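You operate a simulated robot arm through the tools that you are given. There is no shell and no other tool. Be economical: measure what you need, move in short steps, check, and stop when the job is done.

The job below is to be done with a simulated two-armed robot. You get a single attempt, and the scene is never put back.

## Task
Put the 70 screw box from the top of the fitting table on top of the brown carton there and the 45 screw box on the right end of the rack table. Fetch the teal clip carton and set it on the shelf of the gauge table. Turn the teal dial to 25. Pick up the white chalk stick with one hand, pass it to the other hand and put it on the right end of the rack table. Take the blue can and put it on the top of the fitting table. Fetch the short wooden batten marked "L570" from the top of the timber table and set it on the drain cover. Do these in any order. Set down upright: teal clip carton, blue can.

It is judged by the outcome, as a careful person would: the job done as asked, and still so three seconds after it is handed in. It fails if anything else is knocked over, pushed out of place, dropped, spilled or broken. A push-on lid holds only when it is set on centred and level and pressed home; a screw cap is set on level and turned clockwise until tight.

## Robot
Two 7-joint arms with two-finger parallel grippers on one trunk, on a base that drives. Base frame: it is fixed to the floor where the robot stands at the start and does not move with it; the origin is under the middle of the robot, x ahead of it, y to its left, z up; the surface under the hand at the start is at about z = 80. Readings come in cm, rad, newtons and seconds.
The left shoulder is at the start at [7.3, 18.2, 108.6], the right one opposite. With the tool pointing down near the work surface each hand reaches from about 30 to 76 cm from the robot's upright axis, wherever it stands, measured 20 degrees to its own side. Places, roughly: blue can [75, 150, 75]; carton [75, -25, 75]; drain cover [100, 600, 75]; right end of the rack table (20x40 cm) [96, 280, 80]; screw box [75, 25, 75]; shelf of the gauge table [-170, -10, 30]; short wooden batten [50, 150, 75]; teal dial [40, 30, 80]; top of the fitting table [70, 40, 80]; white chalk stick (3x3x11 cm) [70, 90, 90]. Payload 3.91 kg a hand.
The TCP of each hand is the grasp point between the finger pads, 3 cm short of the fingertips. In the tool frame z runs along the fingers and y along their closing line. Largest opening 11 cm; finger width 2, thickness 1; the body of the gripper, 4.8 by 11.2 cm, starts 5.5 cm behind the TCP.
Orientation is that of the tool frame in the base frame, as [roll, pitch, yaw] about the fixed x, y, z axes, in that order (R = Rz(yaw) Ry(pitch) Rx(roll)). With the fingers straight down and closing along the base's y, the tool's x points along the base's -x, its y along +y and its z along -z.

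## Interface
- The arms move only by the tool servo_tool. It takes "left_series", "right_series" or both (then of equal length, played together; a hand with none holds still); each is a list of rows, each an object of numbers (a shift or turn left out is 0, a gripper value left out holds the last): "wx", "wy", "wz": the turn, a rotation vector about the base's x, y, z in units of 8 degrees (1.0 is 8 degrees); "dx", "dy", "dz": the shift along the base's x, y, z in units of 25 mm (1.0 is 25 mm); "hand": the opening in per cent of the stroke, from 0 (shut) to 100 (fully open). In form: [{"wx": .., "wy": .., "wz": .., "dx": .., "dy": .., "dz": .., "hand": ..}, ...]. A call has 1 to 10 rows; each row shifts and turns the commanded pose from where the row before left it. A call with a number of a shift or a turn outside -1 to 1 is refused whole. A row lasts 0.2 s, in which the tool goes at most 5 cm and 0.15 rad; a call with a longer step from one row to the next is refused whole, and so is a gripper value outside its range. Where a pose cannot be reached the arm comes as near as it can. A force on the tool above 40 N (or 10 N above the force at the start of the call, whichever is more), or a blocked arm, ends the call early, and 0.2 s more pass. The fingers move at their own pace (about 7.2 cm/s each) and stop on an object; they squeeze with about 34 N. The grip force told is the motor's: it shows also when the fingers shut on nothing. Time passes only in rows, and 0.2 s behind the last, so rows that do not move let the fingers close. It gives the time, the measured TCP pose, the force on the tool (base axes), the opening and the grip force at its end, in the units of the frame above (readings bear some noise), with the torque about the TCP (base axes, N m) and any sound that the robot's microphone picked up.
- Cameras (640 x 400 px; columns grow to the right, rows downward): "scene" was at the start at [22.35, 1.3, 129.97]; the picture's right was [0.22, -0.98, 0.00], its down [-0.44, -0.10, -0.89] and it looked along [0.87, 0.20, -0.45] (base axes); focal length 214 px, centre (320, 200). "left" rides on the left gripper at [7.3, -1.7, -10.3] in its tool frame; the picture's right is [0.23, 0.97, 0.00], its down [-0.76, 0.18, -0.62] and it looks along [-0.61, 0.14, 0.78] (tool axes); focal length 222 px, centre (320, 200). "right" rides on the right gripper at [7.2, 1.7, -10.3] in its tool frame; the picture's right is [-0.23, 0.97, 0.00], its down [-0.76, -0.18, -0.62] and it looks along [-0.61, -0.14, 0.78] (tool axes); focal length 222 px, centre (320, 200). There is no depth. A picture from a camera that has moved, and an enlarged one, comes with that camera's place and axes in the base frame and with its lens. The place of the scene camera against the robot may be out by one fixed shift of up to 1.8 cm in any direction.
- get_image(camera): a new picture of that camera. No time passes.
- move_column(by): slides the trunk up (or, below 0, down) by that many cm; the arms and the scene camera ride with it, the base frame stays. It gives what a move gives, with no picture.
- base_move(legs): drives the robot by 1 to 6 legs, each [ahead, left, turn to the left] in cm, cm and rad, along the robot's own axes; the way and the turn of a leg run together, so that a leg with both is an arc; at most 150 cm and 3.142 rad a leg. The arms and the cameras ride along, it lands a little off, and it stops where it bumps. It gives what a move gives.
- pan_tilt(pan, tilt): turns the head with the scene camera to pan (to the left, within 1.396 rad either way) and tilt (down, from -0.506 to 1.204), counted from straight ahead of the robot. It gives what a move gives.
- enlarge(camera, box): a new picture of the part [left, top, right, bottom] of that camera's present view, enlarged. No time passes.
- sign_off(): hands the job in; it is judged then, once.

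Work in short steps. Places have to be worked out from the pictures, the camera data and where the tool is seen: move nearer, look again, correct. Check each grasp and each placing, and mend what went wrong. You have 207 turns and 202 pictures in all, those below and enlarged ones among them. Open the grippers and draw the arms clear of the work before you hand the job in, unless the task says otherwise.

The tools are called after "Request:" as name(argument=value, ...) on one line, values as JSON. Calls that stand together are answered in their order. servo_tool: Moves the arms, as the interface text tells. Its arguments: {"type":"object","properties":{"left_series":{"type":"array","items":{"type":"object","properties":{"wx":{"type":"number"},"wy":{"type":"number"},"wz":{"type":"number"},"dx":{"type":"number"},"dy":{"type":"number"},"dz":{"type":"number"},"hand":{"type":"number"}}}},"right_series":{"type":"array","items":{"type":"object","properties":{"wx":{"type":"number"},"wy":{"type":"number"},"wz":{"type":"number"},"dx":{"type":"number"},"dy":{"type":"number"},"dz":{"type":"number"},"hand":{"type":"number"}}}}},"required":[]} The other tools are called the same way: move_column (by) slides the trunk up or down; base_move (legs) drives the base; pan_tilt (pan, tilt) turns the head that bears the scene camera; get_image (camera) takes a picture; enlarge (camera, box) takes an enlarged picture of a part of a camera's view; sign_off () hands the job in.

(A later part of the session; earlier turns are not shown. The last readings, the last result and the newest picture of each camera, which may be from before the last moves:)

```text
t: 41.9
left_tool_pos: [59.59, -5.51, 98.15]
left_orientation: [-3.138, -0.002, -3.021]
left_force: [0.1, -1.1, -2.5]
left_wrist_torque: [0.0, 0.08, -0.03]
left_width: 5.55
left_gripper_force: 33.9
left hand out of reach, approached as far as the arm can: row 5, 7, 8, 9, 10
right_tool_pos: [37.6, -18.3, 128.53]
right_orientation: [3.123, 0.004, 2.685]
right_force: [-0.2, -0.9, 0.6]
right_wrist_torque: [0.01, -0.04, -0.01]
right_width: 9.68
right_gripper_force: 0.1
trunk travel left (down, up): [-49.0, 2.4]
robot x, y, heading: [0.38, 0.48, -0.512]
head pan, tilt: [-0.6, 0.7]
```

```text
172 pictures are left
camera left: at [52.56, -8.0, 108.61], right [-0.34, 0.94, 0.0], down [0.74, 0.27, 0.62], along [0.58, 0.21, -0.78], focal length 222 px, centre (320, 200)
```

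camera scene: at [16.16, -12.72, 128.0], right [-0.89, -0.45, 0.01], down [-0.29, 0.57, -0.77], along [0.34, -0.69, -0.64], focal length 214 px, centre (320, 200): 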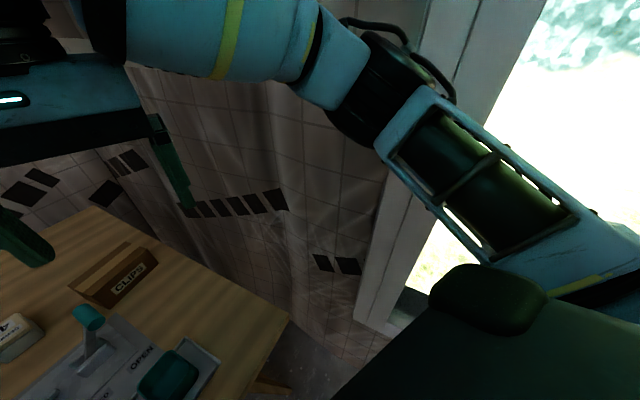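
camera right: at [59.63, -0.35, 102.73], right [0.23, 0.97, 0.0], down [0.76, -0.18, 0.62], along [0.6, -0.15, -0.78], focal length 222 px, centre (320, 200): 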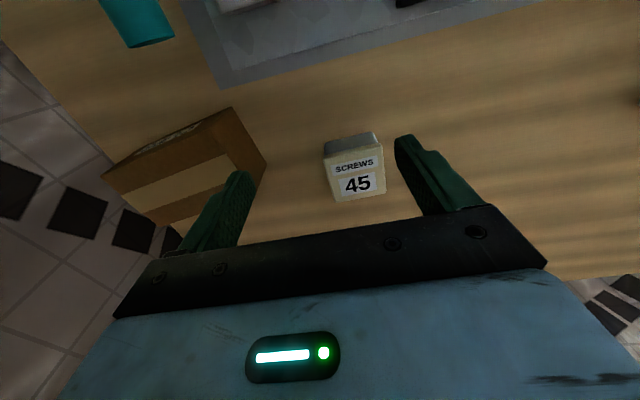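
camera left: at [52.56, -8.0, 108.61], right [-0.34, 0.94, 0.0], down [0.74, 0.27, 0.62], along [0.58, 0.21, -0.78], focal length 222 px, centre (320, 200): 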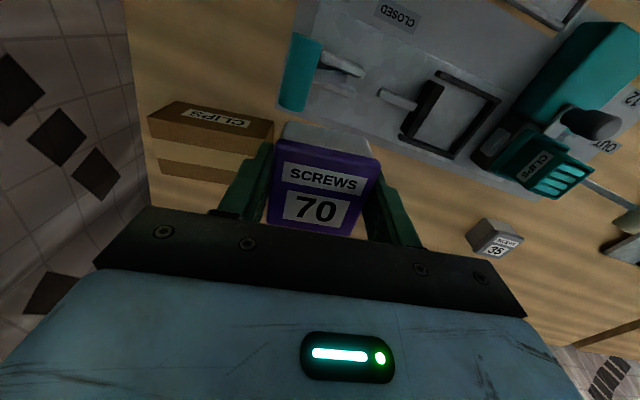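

The reading is within 0.5 cm of the command, so I test whether it still progresses toward the carton in small steps.

Request:
servo_tool(left_series=[{}, {"dx": 0.4, "dy": -0.4}, {"dx": 0.4, "dy": -0.4}, {"dx": 0.4, "dy": -0.4}, {"dx": 0.4, "dy": -0.4}, {}])

Request:
pan_tilt(pan=0.5, tilt=0.2)

Request:
get_image(camera="scene")

```text
t: 43.3
left_tool_pos: [61.56, -5.08, 99.69]
left_orientation: [-3.138, -0.002, -3.023]
left_force: [-0.1, 0.6, -3.2]
left_wrist_torque: [-0.02, 0.01, 0.0]
left_width: 5.56
left_gripper_force: 33.6
left hand out of reach, approached as far as the arm can: row 2, 3, 4, 5
right_tool_pos: [37.74, -18.38, 128.47]
right_orientation: [3.125, 0.002, 2.683]
right_force: [-0.8, -0.2, -0.2]
right_wrist_torque: [0.01, 0.01, 0.01]
right_width: 9.69
right_gripper_force: 0.2
trunk travel left (down, up): [-49.0, 2.4]
robot x, y, heading: [0.45, 0.78, -0.512]
head pan, tilt: [-0.6, 0.7]
```

```text
t: 44.6
left_tool_pos: [61.34, -5.1, 99.79]
left_orientation: [-3.138, -0.001, -3.022]
left_force: [-0.4, 0.8, -2.6]
left_wrist_torque: [-0.03, 0.0, -0.03]
left_width: 5.54
left_gripper_force: 33.7
right_tool_pos: [37.67, -18.28, 128.58]
right_orientation: [3.123, 0.004, 2.683]
right_force: [-0.1, -0.6, 0.2]
right_wrist_torque: [0.01, 0.01, 0.0]
right_width: 9.66
right_gripper_force: 0.0
trunk travel left (down, up): [-49.0, 2.4]
robot x, y, heading: [0.35, 0.36, -0.51]
head pan, tilt: [0.499, 0.201]
```

```text
171 pictures are left
camera scene: at [13.61, -2.49, 148.75], right [-0.01, -1.0, 0.0], down [-0.2, 0.0, -0.98], along [0.98, -0.01, -0.2], focal length 214 px, centre (320, 200)
```

scene: 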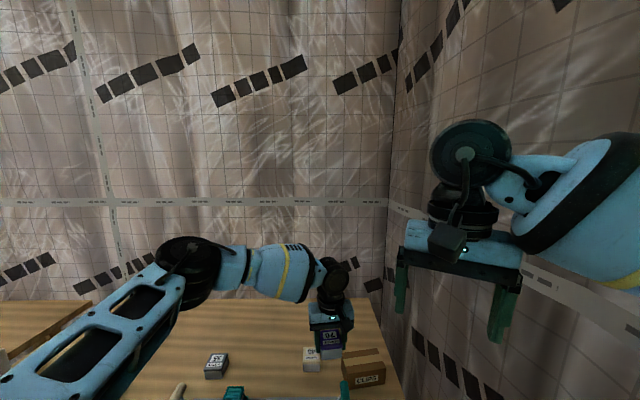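

The left arm's elbow sits outward, so it is limited toward its inner side. Better: set the 70 box down on free table at about (70, 15), then use the right hand, for which the carton lies on its own side.

Request:
servo_tool(left_series=[{"dy": 0.8}, {"dy": 0.8}, {"dy": 0.8, "dx": 0.2}, {"dy": 0.8, "dx": 0.4}, {"dy": 0.8, "dx": 0.4}, {"dy": 0.8, "dx": 0.4}, {"dy": 0.8, "dx": 0.4}, {"dy": 0.8, "dx": 0.4}, {"dy": 0.8, "dx": 0.4, "wz": -0.45}, {"dy": 0.8, "dx": 0.4, "wz": -0.4}])

Request:
get_image(camera="left")

```text
t: 46.8
left_tool_pos: [68.94, 15.01, 99.88]
left_orientation: [-3.139, -0.003, 3.14]
left_force: [0.3, 0.5, -3.0]
left_wrist_torque: [-0.02, 0.01, -0.01]
left_width: 5.57
left_gripper_force: 34.0
right_tool_pos: [37.71, -18.2, 128.57]
right_orientation: [3.127, 0.003, 2.684]
right_force: [0.2, 0.5, -0.2]
right_wrist_torque: [0.03, -0.02, -0.04]
right_width: 9.67
right_gripper_force: 0.1
trunk travel left (down, up): [-49.0, 2.4]
robot x, y, heading: [0.18, 0.62, -0.513]
head pan, tilt: [0.499, 0.201]
```

```text
170 pictures are left
camera left: at [61.67, 13.38, 110.21], right [-0.23, 0.97, 0.0], down [0.76, 0.18, 0.62], along [0.61, 0.14, -0.78], focal length 222 px, centre (320, 200)
```

left: 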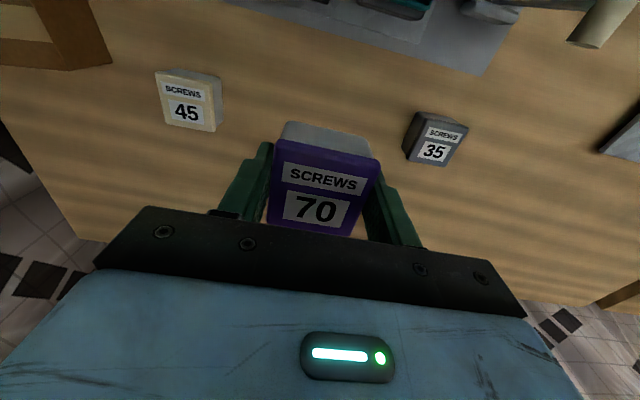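

The spot is free. I lower to just above the table, then gently set the box down.

Request:
servo_tool(left_series=[{"dz": -0.8}, {"dz": -0.8}, {"dz": -0.8}, {"dz": -0.8}, {"dz": -0.8}, {"dz": -0.8}, {"dz": -0.8}, {"dz": -0.4}, {"dz": -0.2}, {}])

```text
t: 49.0
left_tool_pos: [68.22, 15.14, 85.08]
left_orientation: [-3.139, -0.001, -3.141]
left_force: [0.6, 0.2, -2.7]
left_wrist_torque: [0.01, 0.02, -0.03]
left_width: 5.58
left_gripper_force: 34.3
left hand out of reach, approached as far as the arm can: row 8, 9
right_tool_pos: [37.58, -18.31, 128.48]
right_orientation: [3.126, 0.002, 2.683]
right_force: [-1.3, -0.5, 0.4]
right_wrist_torque: [0.03, -0.01, 0.01]
right_width: 9.66
right_gripper_force: 0.1
trunk travel left (down, up): [-49.0, 2.4]
robot x, y, heading: [0.38, 0.75, -0.511]
head pan, tilt: [0.499, 0.201]
```

The raised trunk limits going lower; I lower the trunk itself to bring the box to the table.

Request:
move_column(by=-1.2)

```text
t: 49.6
left_tool_pos: [68.24, 15.27, 83.71]
left_orientation: [-3.141, -0.004, 3.141]
left_force: [-0.3, 0.3, -2.6]
left_wrist_torque: [0.02, 0.01, -0.02]
left_width: 5.58
left_gripper_force: 34.1
right_tool_pos: [37.74, -18.14, 127.5]
right_orientation: [3.124, 0.002, 2.685]
right_force: [0.3, -0.4, 0.1]
right_wrist_torque: [0.03, 0.03, 0.04]
right_width: 9.65
right_gripper_force: 0.0
trunk travel left (down, up): [-47.8, 3.6]
robot x, y, heading: [-0.0, 0.83, -0.519]
head pan, tilt: [0.499, 0.201]
```

No contact yet (force unchanged). A little lower.

Request:
move_column(by=-0.4)

```text
t: 50.2
left_tool_pos: [68.42, 15.15, 83.65]
left_orientation: [-3.14, 0.003, -3.141]
left_force: [0.3, 5.5, 17.0]
left_wrist_torque: [0.38, 0.47, -0.14]
left_width: 5.57
left_gripper_force: 33.9
right_tool_pos: [37.59, -18.35, 127.08]
right_orientation: [3.126, 0.007, 2.684]
right_force: [0.7, 0.1, -0.5]
right_wrist_torque: [0.0, 0.0, -0.01]
right_width: 9.65
right_gripper_force: 0.1
trunk travel left (down, up): [-47.4, 4.0]
robot x, y, heading: [0.2, 0.21, -0.519]
head pan, tilt: [0.499, 0.201]
```

Contact at 17 N. I open the hand and lift off.

Request:
servo_tool(left_series=[{"hand": 85}, {}, {}, {"dz": 0.6}, {"dz": 0.8}, {"dz": 0.8}, {"dz": 0.8}, {"dz": 0.8}, {"dz": 0.8, "dx": -0.4}, {"dz": 0.8, "dx": -0.6}])

Request:
get_image(camera="left")

```text
t: 52.4
left_tool_pos: [65.42, 14.99, 96.87]
left_orientation: [3.141, -0.002, 3.141]
left_force: [0.3, -0.3, 0.0]
left_wrist_torque: [-0.02, -0.01, 0.03]
left_width: 9.32
left_gripper_force: 0.0
right_tool_pos: [37.59, -18.19, 127.1]
right_orientation: [3.122, 0.004, 2.684]
right_force: [0.5, 0.2, 0.1]
right_wrist_torque: [-0.04, -0.02, -0.05]
right_width: 9.67
right_gripper_force: 0.1
trunk travel left (down, up): [-47.4, 4.0]
robot x, y, heading: [0.22, 0.66, -0.512]
head pan, tilt: [0.499, 0.201]
```

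```text
169 pictures are left
camera left: at [58.18, 13.35, 107.21], right [-0.23, 0.97, 0.0], down [0.76, 0.18, 0.62], along [0.61, 0.14, -0.78], focal length 222 px, centre (320, 200)
```

left: 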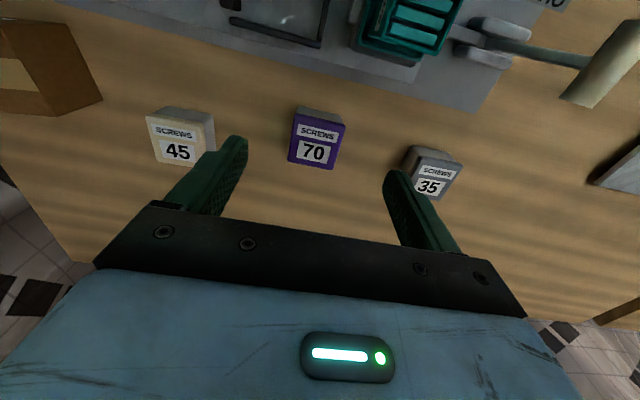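

The 70 box stands well at (68.3, 15.1). I look closer at the teal carton in its fixture from here.

Request:
pan_tilt(pan=0.75, tilt=0.75)

Request:
enlarge(camera="scene", box=[100, 100, 540, 375])

Request:
enlarge(camera="left", box=[200, 0, 640, 275])

```text
t: 53.3
left_tool_pos: [65.53, 14.93, 96.86]
left_orientation: [-3.139, -0.001, -3.141]
left_force: [-0.1, -0.4, 1.1]
left_wrist_torque: [0.0, 0.01, 0.01]
left_width: 9.36
left_gripper_force: 0.0
right_tool_pos: [37.66, -18.37, 127.0]
right_orientation: [3.124, 0.002, 2.685]
right_force: [0.5, 0.0, 0.8]
right_wrist_torque: [-0.04, -0.05, 0.01]
right_width: 9.67
right_gripper_force: 0.0
trunk travel left (down, up): [-47.4, 4.0]
robot x, y, heading: [0.62, 0.63, -0.514]
head pan, tilt: [0.75, 0.75]
```

```text
1.45 times, centred on (320, 238) of scene
camera zoom: at [13.92, -1.32, 141.91], right [0.24, -0.97, 0.0], down [-0.66, -0.16, -0.73], along [0.71, 0.17, -0.68], focal length 312 px, centre (320, 146)
```

zoom: 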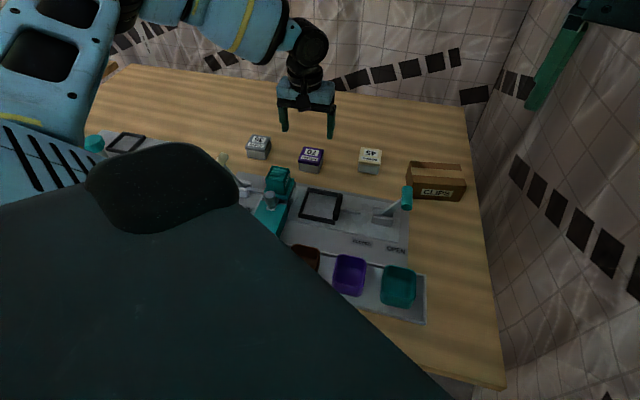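

```text
1.45 times, centred on (420, 138) of left
camera zoom: at [58.27, 13.32, 107.15], right [-0.23, 0.97, 0.0], down [0.76, 0.18, 0.62], along [0.61, 0.14, -0.78], focal length 323 px, centre (174, 291)
```

zoom: 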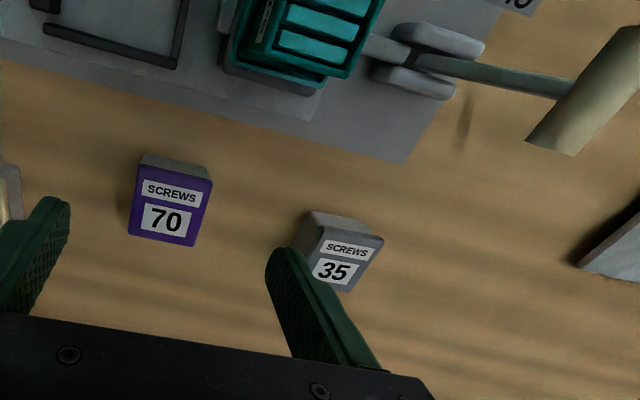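

I take the 45 box with the left hand now, as it is within its sector: move above it.

Request:
servo_tool(left_series=[{"dy": -0.7, "dx": 0.2}, {"dy": -0.7, "dx": 0.3}, {"dy": -0.7, "dx": 0.3}, {"dy": -0.7, "dx": 0.3}, {"dy": -0.7, "dx": 0.3}, {"dy": -0.7, "dx": 0.3}, {"dy": -0.7, "dx": 0.3}, {"dy": -0.7, "dx": 0.3}, {"dy": -0.3, "dx": 0.2}])

Request:
get_image(camera="left")

```text
t: 55.3
left_tool_pos: [71.42, 0.91, 97.38]
left_orientation: [-3.14, 0.001, -3.14]
left_force: [0.0, -0.2, -0.1]
left_wrist_torque: [-0.02, -0.01, 0.0]
left_width: 9.33
left_gripper_force: 0.1
left hand out of reach, approached as far as the arm can: row 9
right_tool_pos: [37.57, -18.29, 127.0]
right_orientation: [3.124, 0.004, 2.685]
right_force: [-1.2, -0.6, 0.2]
right_wrist_torque: [0.01, 0.0, -0.03]
right_width: 9.65
right_gripper_force: 0.0
trunk travel left (down, up): [-47.4, 4.0]
robot x, y, heading: [0.16, 0.2, -0.511]
head pan, tilt: [0.75, 0.75]
```

```text
166 pictures are left
camera left: at [64.13, -0.76, 107.66], right [-0.23, 0.97, 0.0], down [0.76, 0.18, 0.62], along [0.61, 0.14, -0.78], focal length 222 px, centre (320, 200)
```

left: 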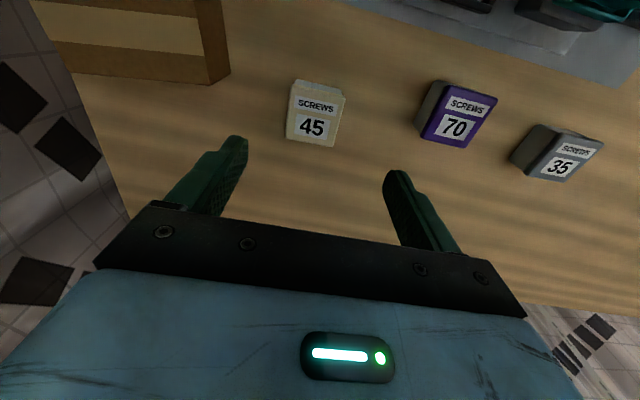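

Box 45 lies at (71.6, 0.35). I align and then use the trunk to come down over it.

Request:
servo_tool(left_series=[{"dx": 0.05, "dy": -0.12}, {"dx": 0.05, "dy": -0.1}])

Request:
move_column(by=-12)

Request:
get_image(camera="left")

```text
t: 55.9
left_tool_pos: [71.23, 0.83, 97.25]
left_orientation: [-3.139, 0.001, 3.141]
left_force: [0.3, -0.3, 0.1]
left_wrist_torque: [0.01, 0.0, 0.0]
left_width: 9.34
left_gripper_force: 0.0
left hand out of reach, approached as far as the arm can: row 2
right_tool_pos: [37.69, -18.38, 126.94]
right_orientation: [3.124, 0.004, 2.683]
right_force: [0.3, 0.2, -1.1]
right_wrist_torque: [0.0, -0.01, -0.01]
right_width: 9.67
right_gripper_force: 0.1
trunk travel left (down, up): [-47.4, 4.0]
robot x, y, heading: [-0.01, 0.25, -0.51]
head pan, tilt: [0.75, 0.75]
```

```text
t: 57.4
left_tool_pos: [70.98, 1.92, 85.39]
left_orientation: [-3.126, 0.003, -3.139]
left_force: [-0.1, -0.2, -0.7]
left_wrist_torque: [0.0, 0.04, 0.02]
left_width: 9.35
left_gripper_force: 0.1
right_tool_pos: [37.08, -16.43, 115.32]
right_orientation: [3.138, 0.017, 2.691]
right_force: [-0.3, 0.1, -0.1]
right_wrist_torque: [-0.02, -0.03, 0.0]
right_width: 9.69
right_gripper_force: 0.1
trunk travel left (down, up): [-35.4, 16.0]
robot x, y, heading: [0.6, 0.66, -0.508]
head pan, tilt: [0.75, 0.75]
```

```text
165 pictures are left
camera left: at [63.68, 0.47, 95.82], right [-0.23, 0.97, -0.02], down [0.76, 0.19, 0.62], along [0.61, 0.13, -0.78], focal length 222 px, centre (320, 200)
```

left: 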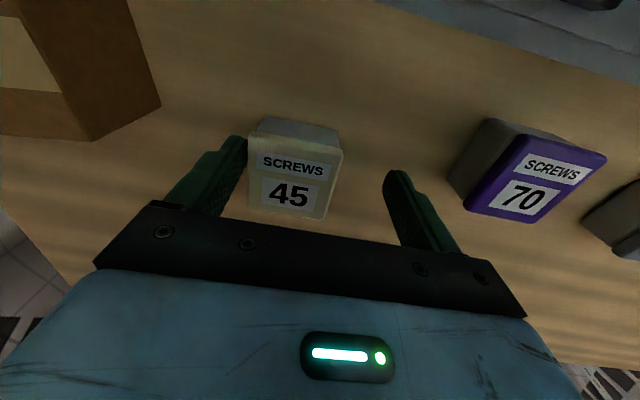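

The hand is 1.5 cm off in y after the trunk move; I centre it, then go down and close.

Request:
servo_tool(left_series=[{"dy": -0.3}, {"dy": -0.3}, {"dx": 0.1}, {}])

Request:
get_image(camera="left")

```text
t: 58.4
left_tool_pos: [71.19, 0.45, 85.45]
left_orientation: [-3.126, 0.002, 3.142]
left_force: [0.3, 0.5, 0.2]
left_wrist_torque: [-0.01, 0.02, 0.02]
left_width: 9.36
left_gripper_force: 0.1
right_tool_pos: [37.23, -16.37, 115.33]
right_orientation: [3.137, 0.014, 2.691]
right_force: [0.4, -0.5, -0.2]
right_wrist_torque: [0.02, 0.02, -0.02]
right_width: 9.67
right_gripper_force: 0.1
trunk travel left (down, up): [-35.4, 16.0]
robot x, y, heading: [0.22, 0.48, -0.508]
head pan, tilt: [0.75, 0.75]
```

```text
164 pictures are left
camera left: at [63.95, -1.05, 95.89], right [-0.23, 0.97, -0.02], down [0.76, 0.19, 0.62], along [0.61, 0.13, -0.78], focal length 222 px, centre (320, 200)
```

left: 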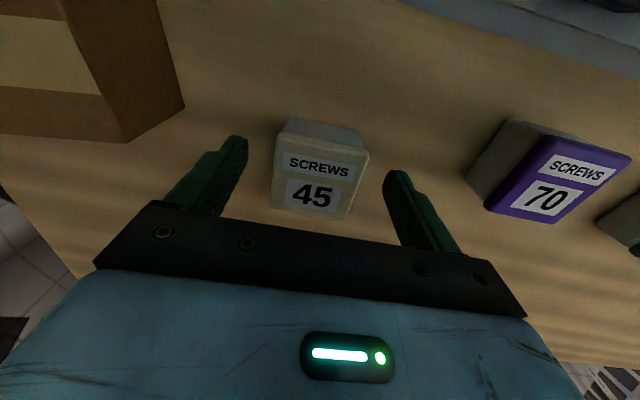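

Centred well. Down 1.7 cm, close, lift.

Request:
servo_tool(left_series=[{"dz": -0.35}, {"dz": -0.35}, {"hand": 0}, {}, {}, {}, {"dz": 0.4}, {"dz": 0.8}, {"dz": 0.8, "dx": -0.4}, {"dz": 0.8, "dx": -0.6}])

Request:
get_image(camera="left")

```text
t: 60.6
left_tool_pos: [68.66, 0.56, 90.94]
left_orientation: [-3.125, 0.001, -3.141]
left_force: [0.0, -0.1, -1.0]
left_wrist_torque: [0.03, 0.0, 0.01]
left_width: 5.57
left_gripper_force: 33.8
right_tool_pos: [37.12, -16.4, 115.35]
right_orientation: [3.139, 0.014, 2.691]
right_force: [0.2, 0.5, -0.3]
right_wrist_torque: [0.01, 0.0, -0.04]
right_width: 9.69
right_gripper_force: 0.0
trunk travel left (down, up): [-35.4, 16.0]
robot x, y, heading: [0.75, 0.38, -0.511]
head pan, tilt: [0.75, 0.75]
```

```text
163 pictures are left
camera left: at [61.42, -0.98, 101.27], right [-0.23, 0.97, -0.01], down [0.76, 0.19, 0.62], along [0.61, 0.13, -0.78], focal length 222 px, centre (320, 200)
```

left: 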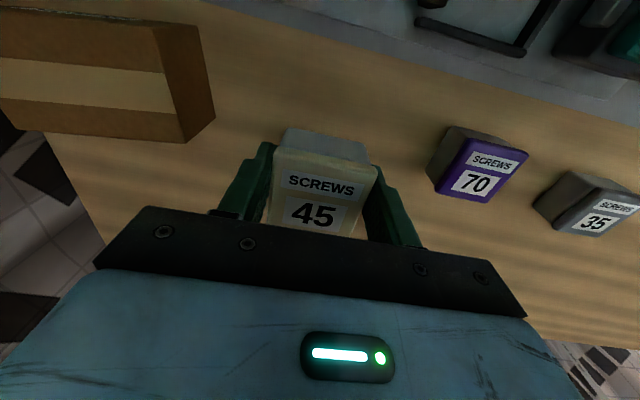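

The 45 box is held. I raise and draw in the left hand before turning the base back to the left.

Request:
servo_tool(left_series=[{"dz": 0.8, "dx": -0.4}, {"dz": 0.8, "dx": -0.6}, {"dz": 0.8, "dx": -0.8}, {"dz": 0.8, "dx": -0.8}, {"dz": 0.8, "dx": -0.8}, {"dz": 0.8, "dx": -0.8}, {"dz": 0.8, "dx": -0.8}, {"dz": 0.8, "dx": -0.8, "wz": -0.9}, {"dz": 0.8, "dx": -0.4, "wz": -0.9}, {"dz": 0.6, "dx": -0.4, "wz": -0.9}])

Request:
base_move(legs=[[-2, 0, 0.3], [0, 0, 0.56]])

Request:
get_image(camera="right")

```text
t: 62.8
left_tool_pos: [51.94, 0.95, 110.27]
left_orientation: [-3.129, 0.009, 2.764]
left_force: [0.3, 0.2, -2.8]
left_wrist_torque: [0.03, 0.02, 0.03]
left_width: 5.55
left_gripper_force: 33.9
right_tool_pos: [37.26, -16.42, 115.44]
right_orientation: [3.137, 0.014, 2.691]
right_force: [0.2, 0.0, 0.2]
right_wrist_torque: [-0.03, -0.01, 0.02]
right_width: 9.71
right_gripper_force: 0.1
trunk travel left (down, up): [-35.4, 16.0]
robot x, y, heading: [0.07, 0.45, -0.512]
head pan, tilt: [0.75, 0.75]
```

```text
t: 65.8
left_tool_pos: [33.07, 40.15, 109.99]
left_orientation: [-3.139, -0.001, -2.649]
left_force: [0.4, -0.4, -3.5]
left_wrist_torque: [0.01, 0.04, 0.01]
left_width: 5.57
left_gripper_force: 33.8
right_tool_pos: [36.92, 17.45, 114.95]
right_orientation: [3.125, 0.003, -2.732]
right_force: [-0.4, -0.3, 0.5]
right_wrist_torque: [0.05, -0.01, -0.01]
right_width: 9.69
right_gripper_force: 0.1
trunk travel left (down, up): [-35.4, 16.0]
robot x, y, heading: [-1.9, 1.03, 0.357]
head pan, tilt: [0.75, 0.75]
```

```text
162 pictures are left
camera right: at [29.69, 16.08, 125.32], right [-0.18, 0.98, 0.02], down [0.77, 0.13, 0.62], along [0.61, 0.13, -0.78], focal length 222 px, centre (320, 200)
```

right: 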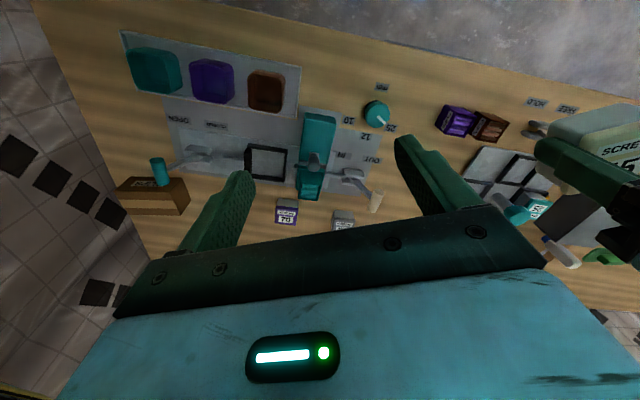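

Base heading 0.357. I bring the right hand toward the 70 box at (68.3, 15.1), turning it to the box's axes.

Request:
servo_tool(right_series=[{"dx": 0.8, "dz": -0.4, "wz": -0.3, "hand": 88}, {"dx": 1, "dz": -0.6, "wz": -0.3, "dy": -0.1}, {"dx": 1, "dz": -0.6, "wz": -0.3, "dy": -0.1}, {"dx": 1, "dz": -0.6, "wz": -0.3, "dy": -0.1}, {"dx": 1, "dz": -0.6, "wz": -0.3, "dy": -0.1}, {"dx": 1, "dz": -0.6, "wz": -0.3, "dy": -0.1}, {"dx": 1, "dz": -0.6, "wz": -0.3, "dy": -0.1}, {"dx": 1, "dz": -0.6, "wz": -0.3, "dy": -0.1}, {"dx": 1, "dz": -0.6, "wz": -0.3, "dy": -0.1}, {"dx": 1, "dz": -0.6, "wz": -0.3, "dy": -0.1}])

Request:
get_image(camera="right")

```text
t: 68.0
left_tool_pos: [32.97, 40.19, 110.07]
left_orientation: [-3.141, -0.003, -2.649]
left_force: [0.2, -0.2, -3.1]
left_wrist_torque: [-0.01, 0.01, 0.01]
left_width: 5.57
left_gripper_force: 33.8
right_tool_pos: [61.74, 15.44, 100.4]
right_orientation: [3.127, 0.004, 3.132]
right_force: [0.2, -0.6, -0.6]
right_wrist_torque: [0.02, 0.0, -0.01]
right_width: 9.69
right_gripper_force: 0.1
trunk travel left (down, up): [-35.4, 16.0]
robot x, y, heading: [-2.04, 0.8, 0.36]
head pan, tilt: [0.75, 0.75]
```

```text
161 pictures are left
camera right: at [54.4, 17.03, 110.8], right [0.24, 0.97, 0.02], down [0.76, -0.19, 0.62], along [0.61, -0.13, -0.78], focal length 222 px, centre (320, 200)
```

right: 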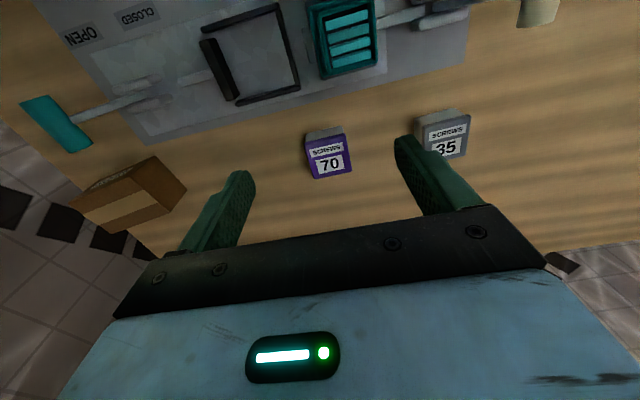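

70 box seen at (68.0, 15.4). I advance and come down to z≈89.

Request:
servo_tool(right_series=[{"dx": 0.5, "dz": -0.6}, {"dx": 0.5, "dz": -0.6}, {"dx": 0.5, "dz": -0.6}, {"dx": 0.5, "dz": -0.6}, {"dx": 0.5, "dz": -0.6}, {"dz": -0.8}, {"dz": -0.6}])

Request:
get_image(camera="right")

```text
t: 69.6
left_tool_pos: [32.98, 40.25, 110.02]
left_orientation: [-3.139, -0.002, -2.651]
left_force: [0.4, -1.0, -2.3]
left_wrist_torque: [0.01, 0.06, -0.04]
left_width: 5.53
left_gripper_force: 33.9
right_tool_pos: [67.68, 15.33, 89.58]
right_orientation: [3.125, 0.003, 3.133]
right_force: [0.3, 0.4, 0.2]
right_wrist_torque: [-0.01, -0.02, -0.02]
right_width: 9.67
right_gripper_force: 0.0
trunk travel left (down, up): [-35.4, 16.0]
robot x, y, heading: [-1.55, 1.0, 0.357]
head pan, tilt: [0.75, 0.75]
```

```text
160 pictures are left
camera right: at [60.43, 16.92, 99.9], right [0.24, 0.97, 0.02], down [0.76, -0.19, 0.62], along [0.61, -0.13, -0.78], focal length 222 px, centre (320, 200)
```

right: 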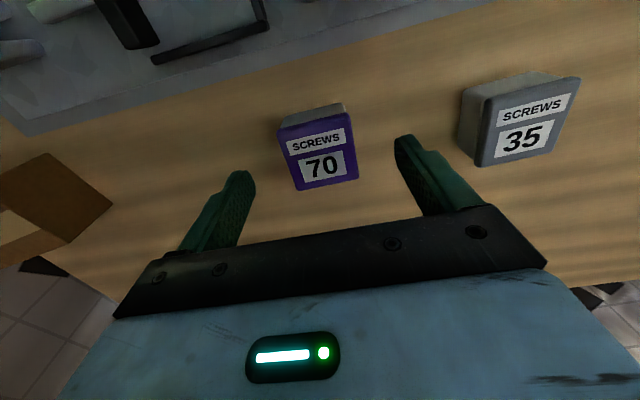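

Aligned. Down, close, lift.

Request:
servo_tool(right_series=[{"dz": -0.8}, {"dz": -0.8}, {"dz": -0.5}, {"dz": -0.25}, {"hand": 0}, {}, {}, {}, {"dz": 0.6}, {"dz": 0.8}])

Request:
servo_tool(right_series=[{"dz": 0.8}, {"dz": 0.8}, {"dz": 0.8}, {"dz": 0.8}, {"dz": 0.6}])

Request:
get_image(camera="right")

```text
t: 71.8
left_tool_pos: [32.84, 40.26, 110.03]
left_orientation: [-3.141, -0.001, -2.65]
left_force: [-0.7, -0.5, -3.1]
left_wrist_torque: [-0.03, 0.04, 0.04]
left_width: 5.55
left_gripper_force: 33.9
right_tool_pos: [67.6, 15.31, 87.24]
right_orientation: [3.123, 0.004, 3.134]
right_force: [-0.1, -0.3, -2.1]
right_wrist_torque: [0.04, 0.03, 0.0]
right_width: 5.56
right_gripper_force: 34.2
trunk travel left (down, up): [-35.4, 16.0]
robot x, y, heading: [-1.63, 1.21, 0.359]
head pan, tilt: [0.75, 0.75]
```

```text
t: 73.0
left_tool_pos: [33.01, 40.3, 110.01]
left_orientation: [-3.14, -0.003, -2.653]
left_force: [-0.3, 0.5, -2.8]
left_wrist_torque: [-0.01, 0.04, 0.03]
left_width: 5.57
left_gripper_force: 34.0
right_tool_pos: [67.63, 15.13, 96.58]
right_orientation: [3.123, 0.002, 3.134]
right_force: [-0.1, -0.6, -2.3]
right_wrist_torque: [0.0, 0.06, 0.01]
right_width: 5.56
right_gripper_force: 33.8
trunk travel left (down, up): [-35.4, 16.0]
robot x, y, heading: [-1.42, 1.38, 0.355]
head pan, tilt: [0.75, 0.75]
```

```text
159 pictures are left
camera right: at [60.34, 16.83, 106.91], right [0.24, 0.97, 0.02], down [0.76, -0.19, 0.62], along [0.61, -0.13, -0.78], focal length 222 px, centre (320, 200)
```

right: 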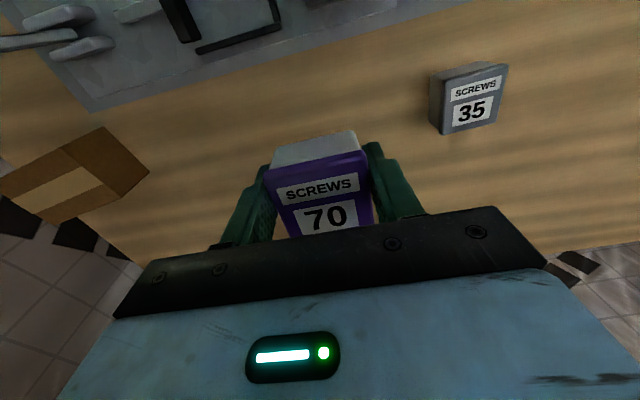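

Held; the carton is on the right arm's own side from here, so I just carry the box across in −y.

Request:
servo_tool(right_series=[{"dy": -0.6}, {"dy": -0.9}, {"dy": -0.9}, {"dy": -0.9}, {"dy": -0.9}, {"dy": -0.9}, {"dy": -0.9}, {"dy": -0.9, "wz": 0.3}, {"dy": -0.9, "wz": 0.3}, {"dy": -0.6, "wz": 0.3}])

Request:
get_image(camera="right")

```text
t: 75.2
left_tool_pos: [32.92, 40.16, 109.93]
left_orientation: [-3.139, -0.001, -2.652]
left_force: [0.4, -0.4, -2.7]
left_wrist_torque: [0.01, -0.01, 0.03]
left_width: 5.55
left_gripper_force: 34.1
right_tool_pos: [67.8, -5.68, 96.91]
right_orientation: [3.123, 0.004, -3.023]
right_force: [0.1, -1.2, -3.8]
right_wrist_torque: [-0.02, 0.03, 0.01]
right_width: 5.56
right_gripper_force: 34.3
trunk travel left (down, up): [-35.4, 16.0]
robot x, y, heading: [-1.56, 1.36, 0.362]
head pan, tilt: [0.75, 0.75]
```

```text
158 pictures are left
camera right: at [60.36, -4.95, 107.17], right [0.11, 0.99, 0.02], down [0.78, -0.1, 0.62], along [0.62, -0.06, -0.78], focal length 222 px, centre (320, 200)
```

right: 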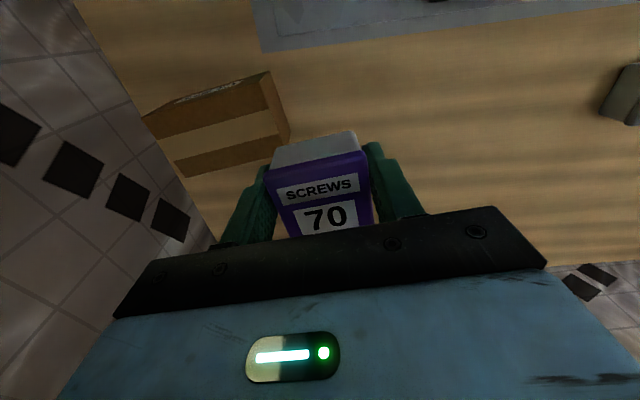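

I enlarge the carton to fix its corners.

Request:
enlarge(camera="right", box=[130, 60, 310, 190])

```text
3.08 times, centred on (220, 125) of right
camera zoom: at [60.36, -4.95, 107.17], right [0.11, 0.99, 0.02], down [0.78, -0.1, 0.62], along [0.62, -0.06, -0.78], focal length 684 px, centre (628, 431)
```

zoom: 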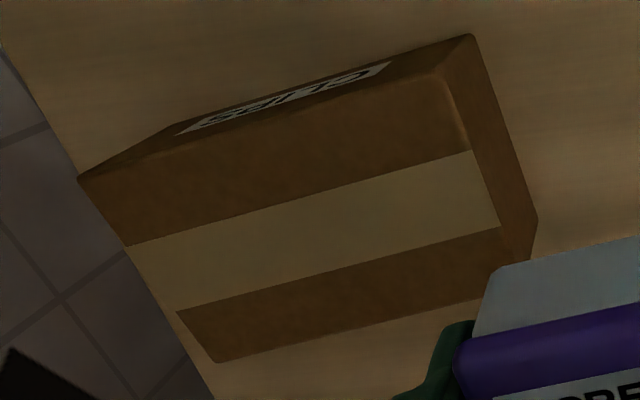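

Carton top centre is (68.0, −15.6), top z≈86.1. I move over it and go down to just above.

Request:
servo_tool(right_series=[{"dy": -0.8}, {"dy": -0.8}, {"dy": -0.8}, {"dy": -0.8}, {"dy": -0.76, "dx": 0.06}, {"dz": -0.5}, {"dz": -0.8}, {"dz": -0.8}, {}])

Request:
get_image(camera="right")

```text
t: 77.2
left_tool_pos: [32.92, 40.18, 109.96]
left_orientation: [-3.14, -0.002, -2.649]
left_force: [0.0, -0.7, -2.0]
left_wrist_torque: [-0.04, 0.01, 0.03]
left_width: 5.56
left_gripper_force: 34.3
right_tool_pos: [67.7, -15.62, 91.42]
right_orientation: [3.124, 0.003, -3.025]
right_force: [0.3, -0.5, -2.3]
right_wrist_torque: [0.0, 0.01, -0.03]
right_width: 5.55
right_gripper_force: 34.4
trunk travel left (down, up): [-35.4, 16.0]
robot x, y, heading: [-1.65, 1.1, 0.352]
head pan, tilt: [0.75, 0.75]
```

```text
156 pictures are left
camera right: at [60.3, -14.88, 101.79], right [0.11, 0.99, 0.02], down [0.78, -0.1, 0.62], along [0.62, -0.06, -0.78], focal length 222 px, centre (320, 200)
```

right: 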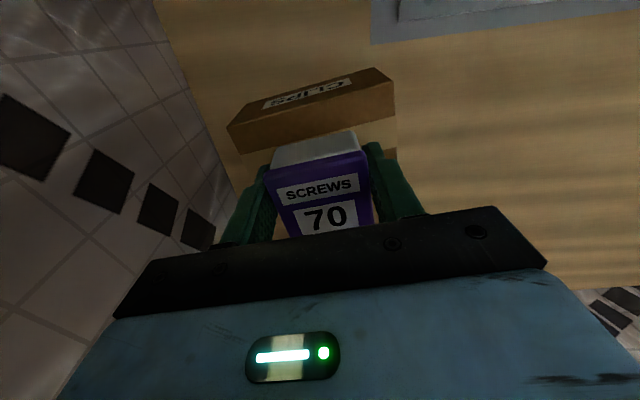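

The box looks centred over the carton. I lower gently to contact.

Request:
servo_tool(right_series=[{"dz": -0.25}, {"dz": -0.2}, {"dz": -0.12}, {}])

```text
t: 78.2
left_tool_pos: [32.94, 40.24, 110.05]
left_orientation: [-3.141, -0.004, -2.651]
left_force: [1.0, 0.8, -2.0]
left_wrist_torque: [0.0, 0.05, -0.01]
left_width: 5.54
left_gripper_force: 34.2
right_tool_pos: [67.9, -15.56, 89.92]
right_orientation: [3.125, 0.003, -3.022]
right_force: [0.1, 0.1, -2.6]
right_wrist_torque: [-0.02, -0.01, -0.03]
right_width: 5.55
right_gripper_force: 34.1
trunk travel left (down, up): [-35.4, 16.0]
robot x, y, heading: [-1.72, 0.92, 0.356]
head pan, tilt: [0.75, 0.75]
```

Request:
servo_tool(right_series=[{"dz": -0.12}, {"dz": -0.1}, {}])

```text
t: 79.0
left_tool_pos: [32.84, 40.31, 110.06]
left_orientation: [-3.141, -0.003, -2.652]
left_force: [-0.3, -0.2, -3.3]
left_wrist_torque: [0.02, 0.04, -0.02]
left_width: 5.55
left_gripper_force: 33.8
right_tool_pos: [67.87, -15.67, 89.63]
right_orientation: [3.125, 0.007, -3.025]
right_force: [2.3, -0.4, 15.2]
right_wrist_torque: [-0.52, 0.18, 0.13]
right_width: 5.58
right_gripper_force: 34.5
trunk travel left (down, up): [-35.4, 16.0]
robot x, y, heading: [-1.93, 1.22, 0.351]
head pan, tilt: [0.75, 0.75]
```

Contact at 15 N. Open and lift straight up, then look.

Request:
servo_tool(right_series=[{"hand": 85}, {}, {}, {"dz": 0.5}, {"dz": 0.8}, {"dz": 0.8}, {"dz": 0.8, "dx": -0.4}, {"dz": 0.8, "dx": -0.8}, {"dz": 0.8, "dx": -0.8}, {"dz": 0.6, "dx": -0.8}])

Request:
get_image(camera="right")

```text
t: 81.2
left_tool_pos: [32.99, 40.2, 110.1]
left_orientation: [-3.141, -0.003, -2.651]
left_force: [0.5, -0.5, -1.4]
left_wrist_torque: [-0.02, -0.01, 0.02]
left_width: 5.54
left_gripper_force: 33.9
right_tool_pos: [60.9, -15.52, 102.07]
right_orientation: [3.125, 0.003, -3.025]
right_force: [1.4, 0.3, 0.4]
right_wrist_torque: [-0.03, -0.03, 0.03]
right_width: 9.37
right_gripper_force: 0.1
trunk travel left (down, up): [-35.4, 16.0]
robot x, y, heading: [-1.93, 1.21, 0.355]
head pan, tilt: [0.75, 0.75]
```

```text
155 pictures are left
camera right: at [53.46, -14.8, 112.43], right [0.11, 0.99, 0.02], down [0.78, -0.1, 0.62], along [0.62, -0.06, -0.78], focal length 222 px, centre (320, 200)
```

right: 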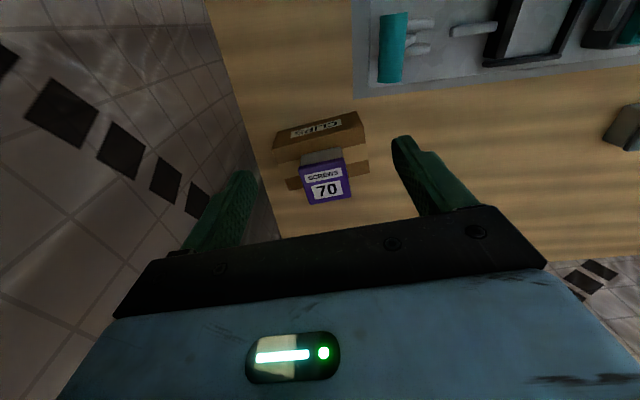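

The 70 box stands on the carton. Now I bring the right hand round to inspect the teal clip carton fixture near (56, 21).

Request:
servo_tool(right_series=[{"dy": 1, "dx": -0.5, "dz": 0.3, "wz": -0.1}, {"dy": 1, "dx": -0.5, "dz": 0.3, "wz": -0.1}, {"dy": 1, "dx": -0.5, "dz": 0.3, "wz": -0.1}, {"dy": 1, "dx": -0.5, "dz": 0.2, "wz": -0.1}, {"dy": 1, "dx": -0.5, "wz": -0.1}, {"dy": 1, "dx": -0.5, "wz": -0.1}, {"dy": 1, "dx": -0.5, "wz": -0.1}, {"dy": 1, "dx": -0.5, "wz": -0.1}, {"dy": 1, "dx": -0.5, "wz": -0.1}, {"dy": 1, "dx": -0.5}])

Request:
get_image(camera="right")

Request:
enlarge(camera="right", box=[220, 20, 460, 170])

```text
t: 83.4
left_tool_pos: [32.83, 40.35, 110.0]
left_orientation: [-3.141, -0.002, -2.651]
left_force: [-1.2, 1.0, -2.4]
left_wrist_torque: [-0.02, 0.01, -0.03]
left_width: 5.58
left_gripper_force: 34.2
right_tool_pos: [48.7, 9.55, 104.91]
right_orientation: [3.126, 0.003, 3.132]
right_force: [-0.3, 0.6, -0.2]
right_wrist_torque: [-0.05, -0.01, 0.01]
right_width: 9.35
right_gripper_force: 0.0
trunk travel left (down, up): [-35.4, 16.0]
robot x, y, heading: [-1.53, 1.18, 0.355]
head pan, tilt: [0.75, 0.75]
```

```text
154 pictures are left
camera right: at [41.34, 11.14, 115.35], right [0.24, 0.97, 0.02], down [0.76, -0.2, 0.62], along [0.61, -0.13, -0.78], focal length 222 px, centre (320, 200)
```

right: 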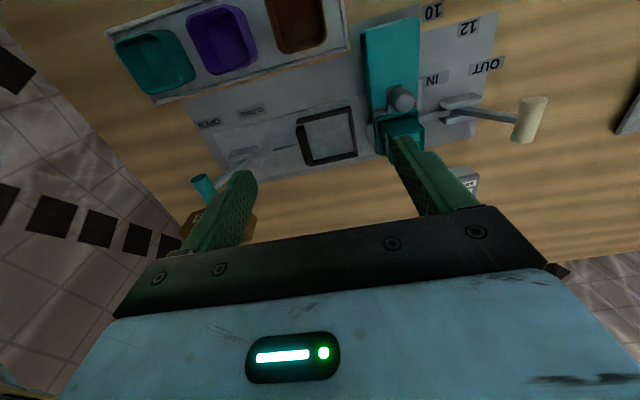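

```text
2.67 times, centred on (340, 95) of right
camera zoom: at [41.34, 11.14, 115.35], right [0.24, 0.97, 0.02], down [0.76, -0.2, 0.62], along [0.61, -0.13, -0.78], focal length 592 px, centre (267, 480)
```

zoom: 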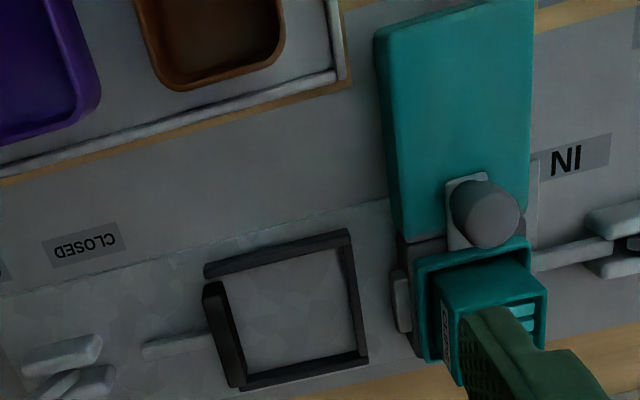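

I look at the fixture with the head camera too, for the lever state and how the carton sits.

Request:
pan_tilt(pan=0.1, tilt=0.8)

Request:
get_image(camera="scene")

```text
t: 84.4
left_tool_pos: [32.92, 40.21, 109.99]
left_orientation: [-3.138, -0.001, -2.651]
left_force: [0.7, -0.4, -2.2]
left_wrist_torque: [0.05, 0.04, -0.01]
left_width: 5.59
left_gripper_force: 34.5
right_tool_pos: [48.78, 9.44, 104.92]
right_orientation: [3.121, 0.004, 3.132]
right_force: [0.3, 0.0, -0.3]
right_wrist_torque: [-0.03, 0.02, 0.0]
right_width: 9.34
right_gripper_force: 0.0
trunk travel left (down, up): [-35.4, 16.0]
robot x, y, heading: [-1.53, 0.98, 0.354]
head pan, tilt: [0.099, 0.799]
```

```text
152 pictures are left
camera scene: at [18.15, 8.56, 127.45], right [0.44, -0.9, 0.0], down [-0.64, -0.32, -0.7], along [0.63, 0.31, -0.72], focal length 214 px, centre (320, 200)
```

scene: 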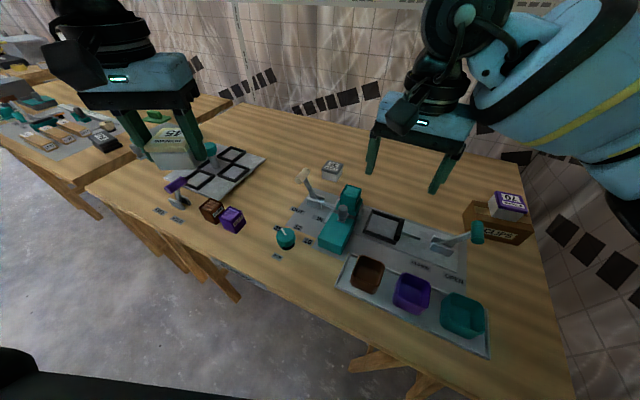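

Request:
enlarge(camera="scene", box=[255, 145, 495, 295])

Request:
enlarge(camera="scene", box=[140, 120, 300, 230])

Request:
enlarge(camera="scene", box=[0, 40, 160, 190])

```text
2.67 times, centred on (375, 220) of scene
camera zoom: at [18.15, 8.56, 127.45], right [0.44, -0.9, 0.0], down [-0.64, -0.32, -0.7], along [0.63, 0.31, -0.72], focal length 572 px, centre (173, 147)
```

zoom: 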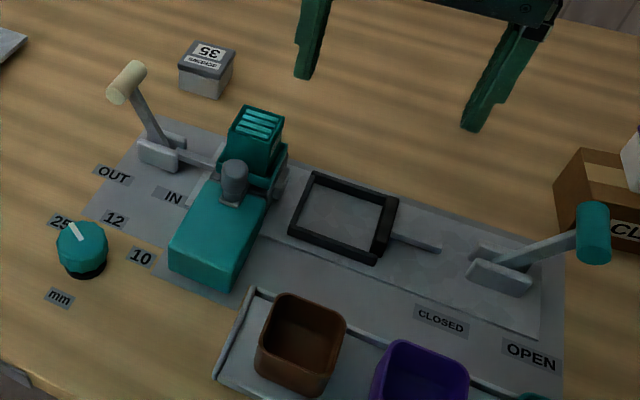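

```text
3.64 times, centred on (220, 175) of scene
camera zoom: at [18.15, 8.56, 127.45], right [0.44, -0.9, 0.0], down [-0.64, -0.32, -0.7], along [0.63, 0.31, -0.72], focal length 780 px, centre (684, 291)
```

zoom: 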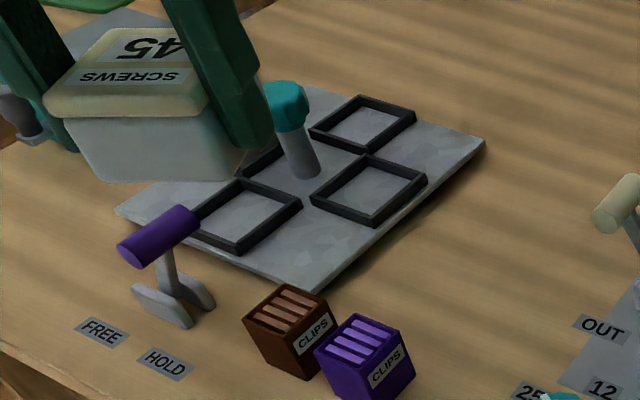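

```text
2.67 times, centred on (80, 115) of scene
camera zoom: at [18.15, 8.56, 127.45], right [0.44, -0.9, 0.0], down [-0.64, -0.32, -0.7], along [0.63, 0.31, -0.72], focal length 572 px, centre (960, 427)
```

zoom: 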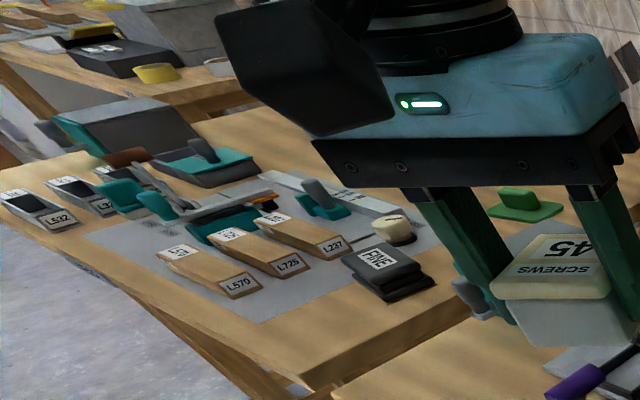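

The lever leans to OUT, so the teal carton should be free in its nest. I shift the right hand to y≈20 for a clear look at the carton.

Request:
servo_tool(right_series=[{"dy": 0.8}, {"dy": 0.8}, {"dy": 0.8}, {"dy": 0.8}, {"dy": 0.8}])

Request:
enlarge(camera="right", box=[200, 20, 440, 170])

```text
t: 85.6
left_tool_pos: [32.88, 40.39, 109.87]
left_orientation: [-3.141, 0.0, -2.65]
left_force: [-0.5, 0.6, -2.7]
left_wrist_torque: [-0.05, 0.04, 0.01]
left_width: 5.58
left_gripper_force: 34.2
right_tool_pos: [48.44, 19.61, 104.99]
right_orientation: [3.127, 0.003, 3.132]
right_force: [-0.3, -0.6, 0.7]
right_wrist_torque: [-0.03, 0.05, 0.0]
right_width: 9.35
right_gripper_force: 0.1
trunk travel left (down, up): [-35.4, 16.0]
robot x, y, heading: [-1.68, 1.3, 0.361]
head pan, tilt: [0.099, 0.799]
```

```text
2.67 times, centred on (320, 95) of right
camera zoom: at [41.03, 21.26, 115.25], right [0.24, 0.97, 0.02], down [0.76, -0.19, 0.62], along [0.61, -0.13, -0.78], focal length 592 px, centre (320, 480)
```

zoom: 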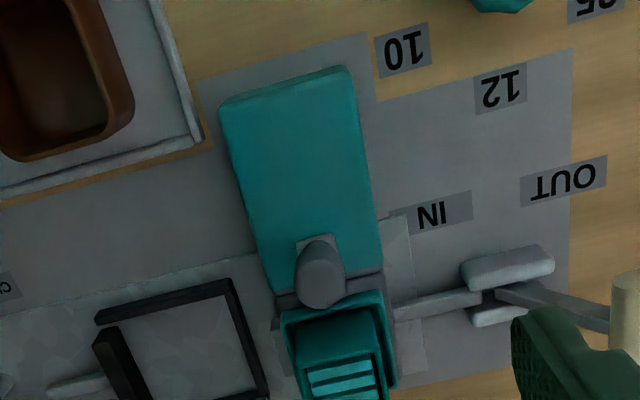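

I move 7 cm ahead for a view from above the carton.

Request:
servo_tool(right_series=[{"dx": 0.7}, {"dx": 0.7}, {"dx": 0.7}, {"dx": 0.7}])

Request:
enlarge(camera="right", box=[220, 60, 420, 185])

```text
t: 86.6
left_tool_pos: [32.95, 40.17, 109.96]
left_orientation: [-3.141, -0.001, -2.651]
left_force: [0.1, -0.2, -2.6]
left_wrist_torque: [0.0, 0.0, -0.02]
left_width: 5.57
left_gripper_force: 33.5
right_tool_pos: [55.44, 19.52, 104.73]
right_orientation: [3.125, 0.004, 3.134]
right_force: [0.1, 0.2, 1.0]
right_wrist_torque: [0.0, 0.04, -0.01]
right_width: 9.34
right_gripper_force: 0.2
trunk travel left (down, up): [-35.4, 16.0]
robot x, y, heading: [-1.64, 1.14, 0.356]
head pan, tilt: [0.099, 0.799]
```

```text
3.20 times, centred on (320, 122) of right
camera zoom: at [48.07, 21.14, 115.12], right [0.23, 0.97, 0.02], down [0.76, -0.19, 0.62], along [0.61, -0.13, -0.78], focal length 711 px, centre (320, 448)
```

zoom: 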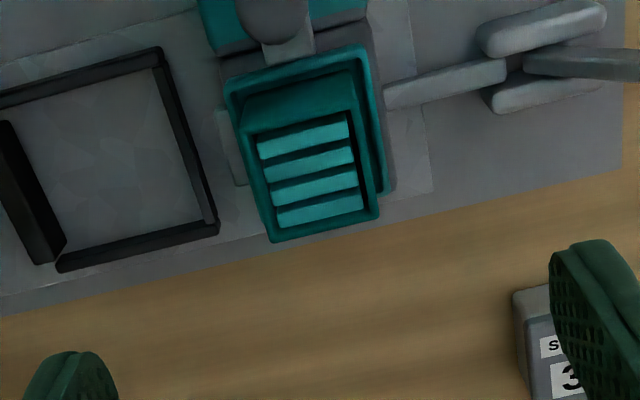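

Triangulating from two views: collar rim at z≈83.5, carton top at z≈89.4, carton centre (55.9, 19.5), about 4.4 × 3.8 cm. I lower to z≈93 with the fingers at 7.5 cm and check.

Request:
servo_tool(right_series=[{"dx": 0.1, "hand": 68, "dz": -0.3}, {"dx": 0.1, "dz": -0.8}, {"dz": -0.9}, {"dz": -0.9}, {"dz": -0.9}, {"dz": -0.7}, {}])

Request:
get_image(camera="right")

```text
t: 88.2
left_tool_pos: [32.99, 40.21, 110.01]
left_orientation: [-3.14, -0.001, -2.65]
left_force: [0.1, 0.2, -3.7]
left_wrist_torque: [-0.04, 0.05, 0.03]
left_width: 5.54
left_gripper_force: 33.8
right_tool_pos: [55.85, 19.41, 93.48]
right_orientation: [3.125, 0.004, 3.132]
right_force: [-0.5, 0.4, 0.8]
right_wrist_torque: [-0.04, -0.06, -0.03]
right_width: 7.45
right_gripper_force: 0.1
trunk travel left (down, up): [-35.4, 16.0]
robot x, y, heading: [-1.57, 1.06, 0.351]
head pan, tilt: [0.099, 0.799]
```

```text
146 pictures are left
camera right: at [48.52, 21.08, 103.83], right [0.24, 0.97, 0.02], down [0.76, -0.2, 0.62], along [0.61, -0.13, -0.78], focal length 222 px, centre (320, 200)
```

right: 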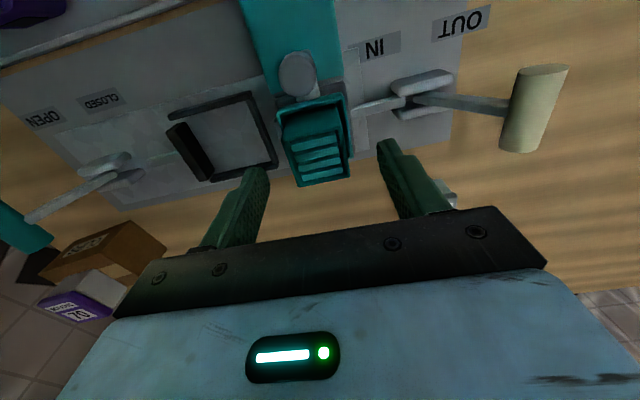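

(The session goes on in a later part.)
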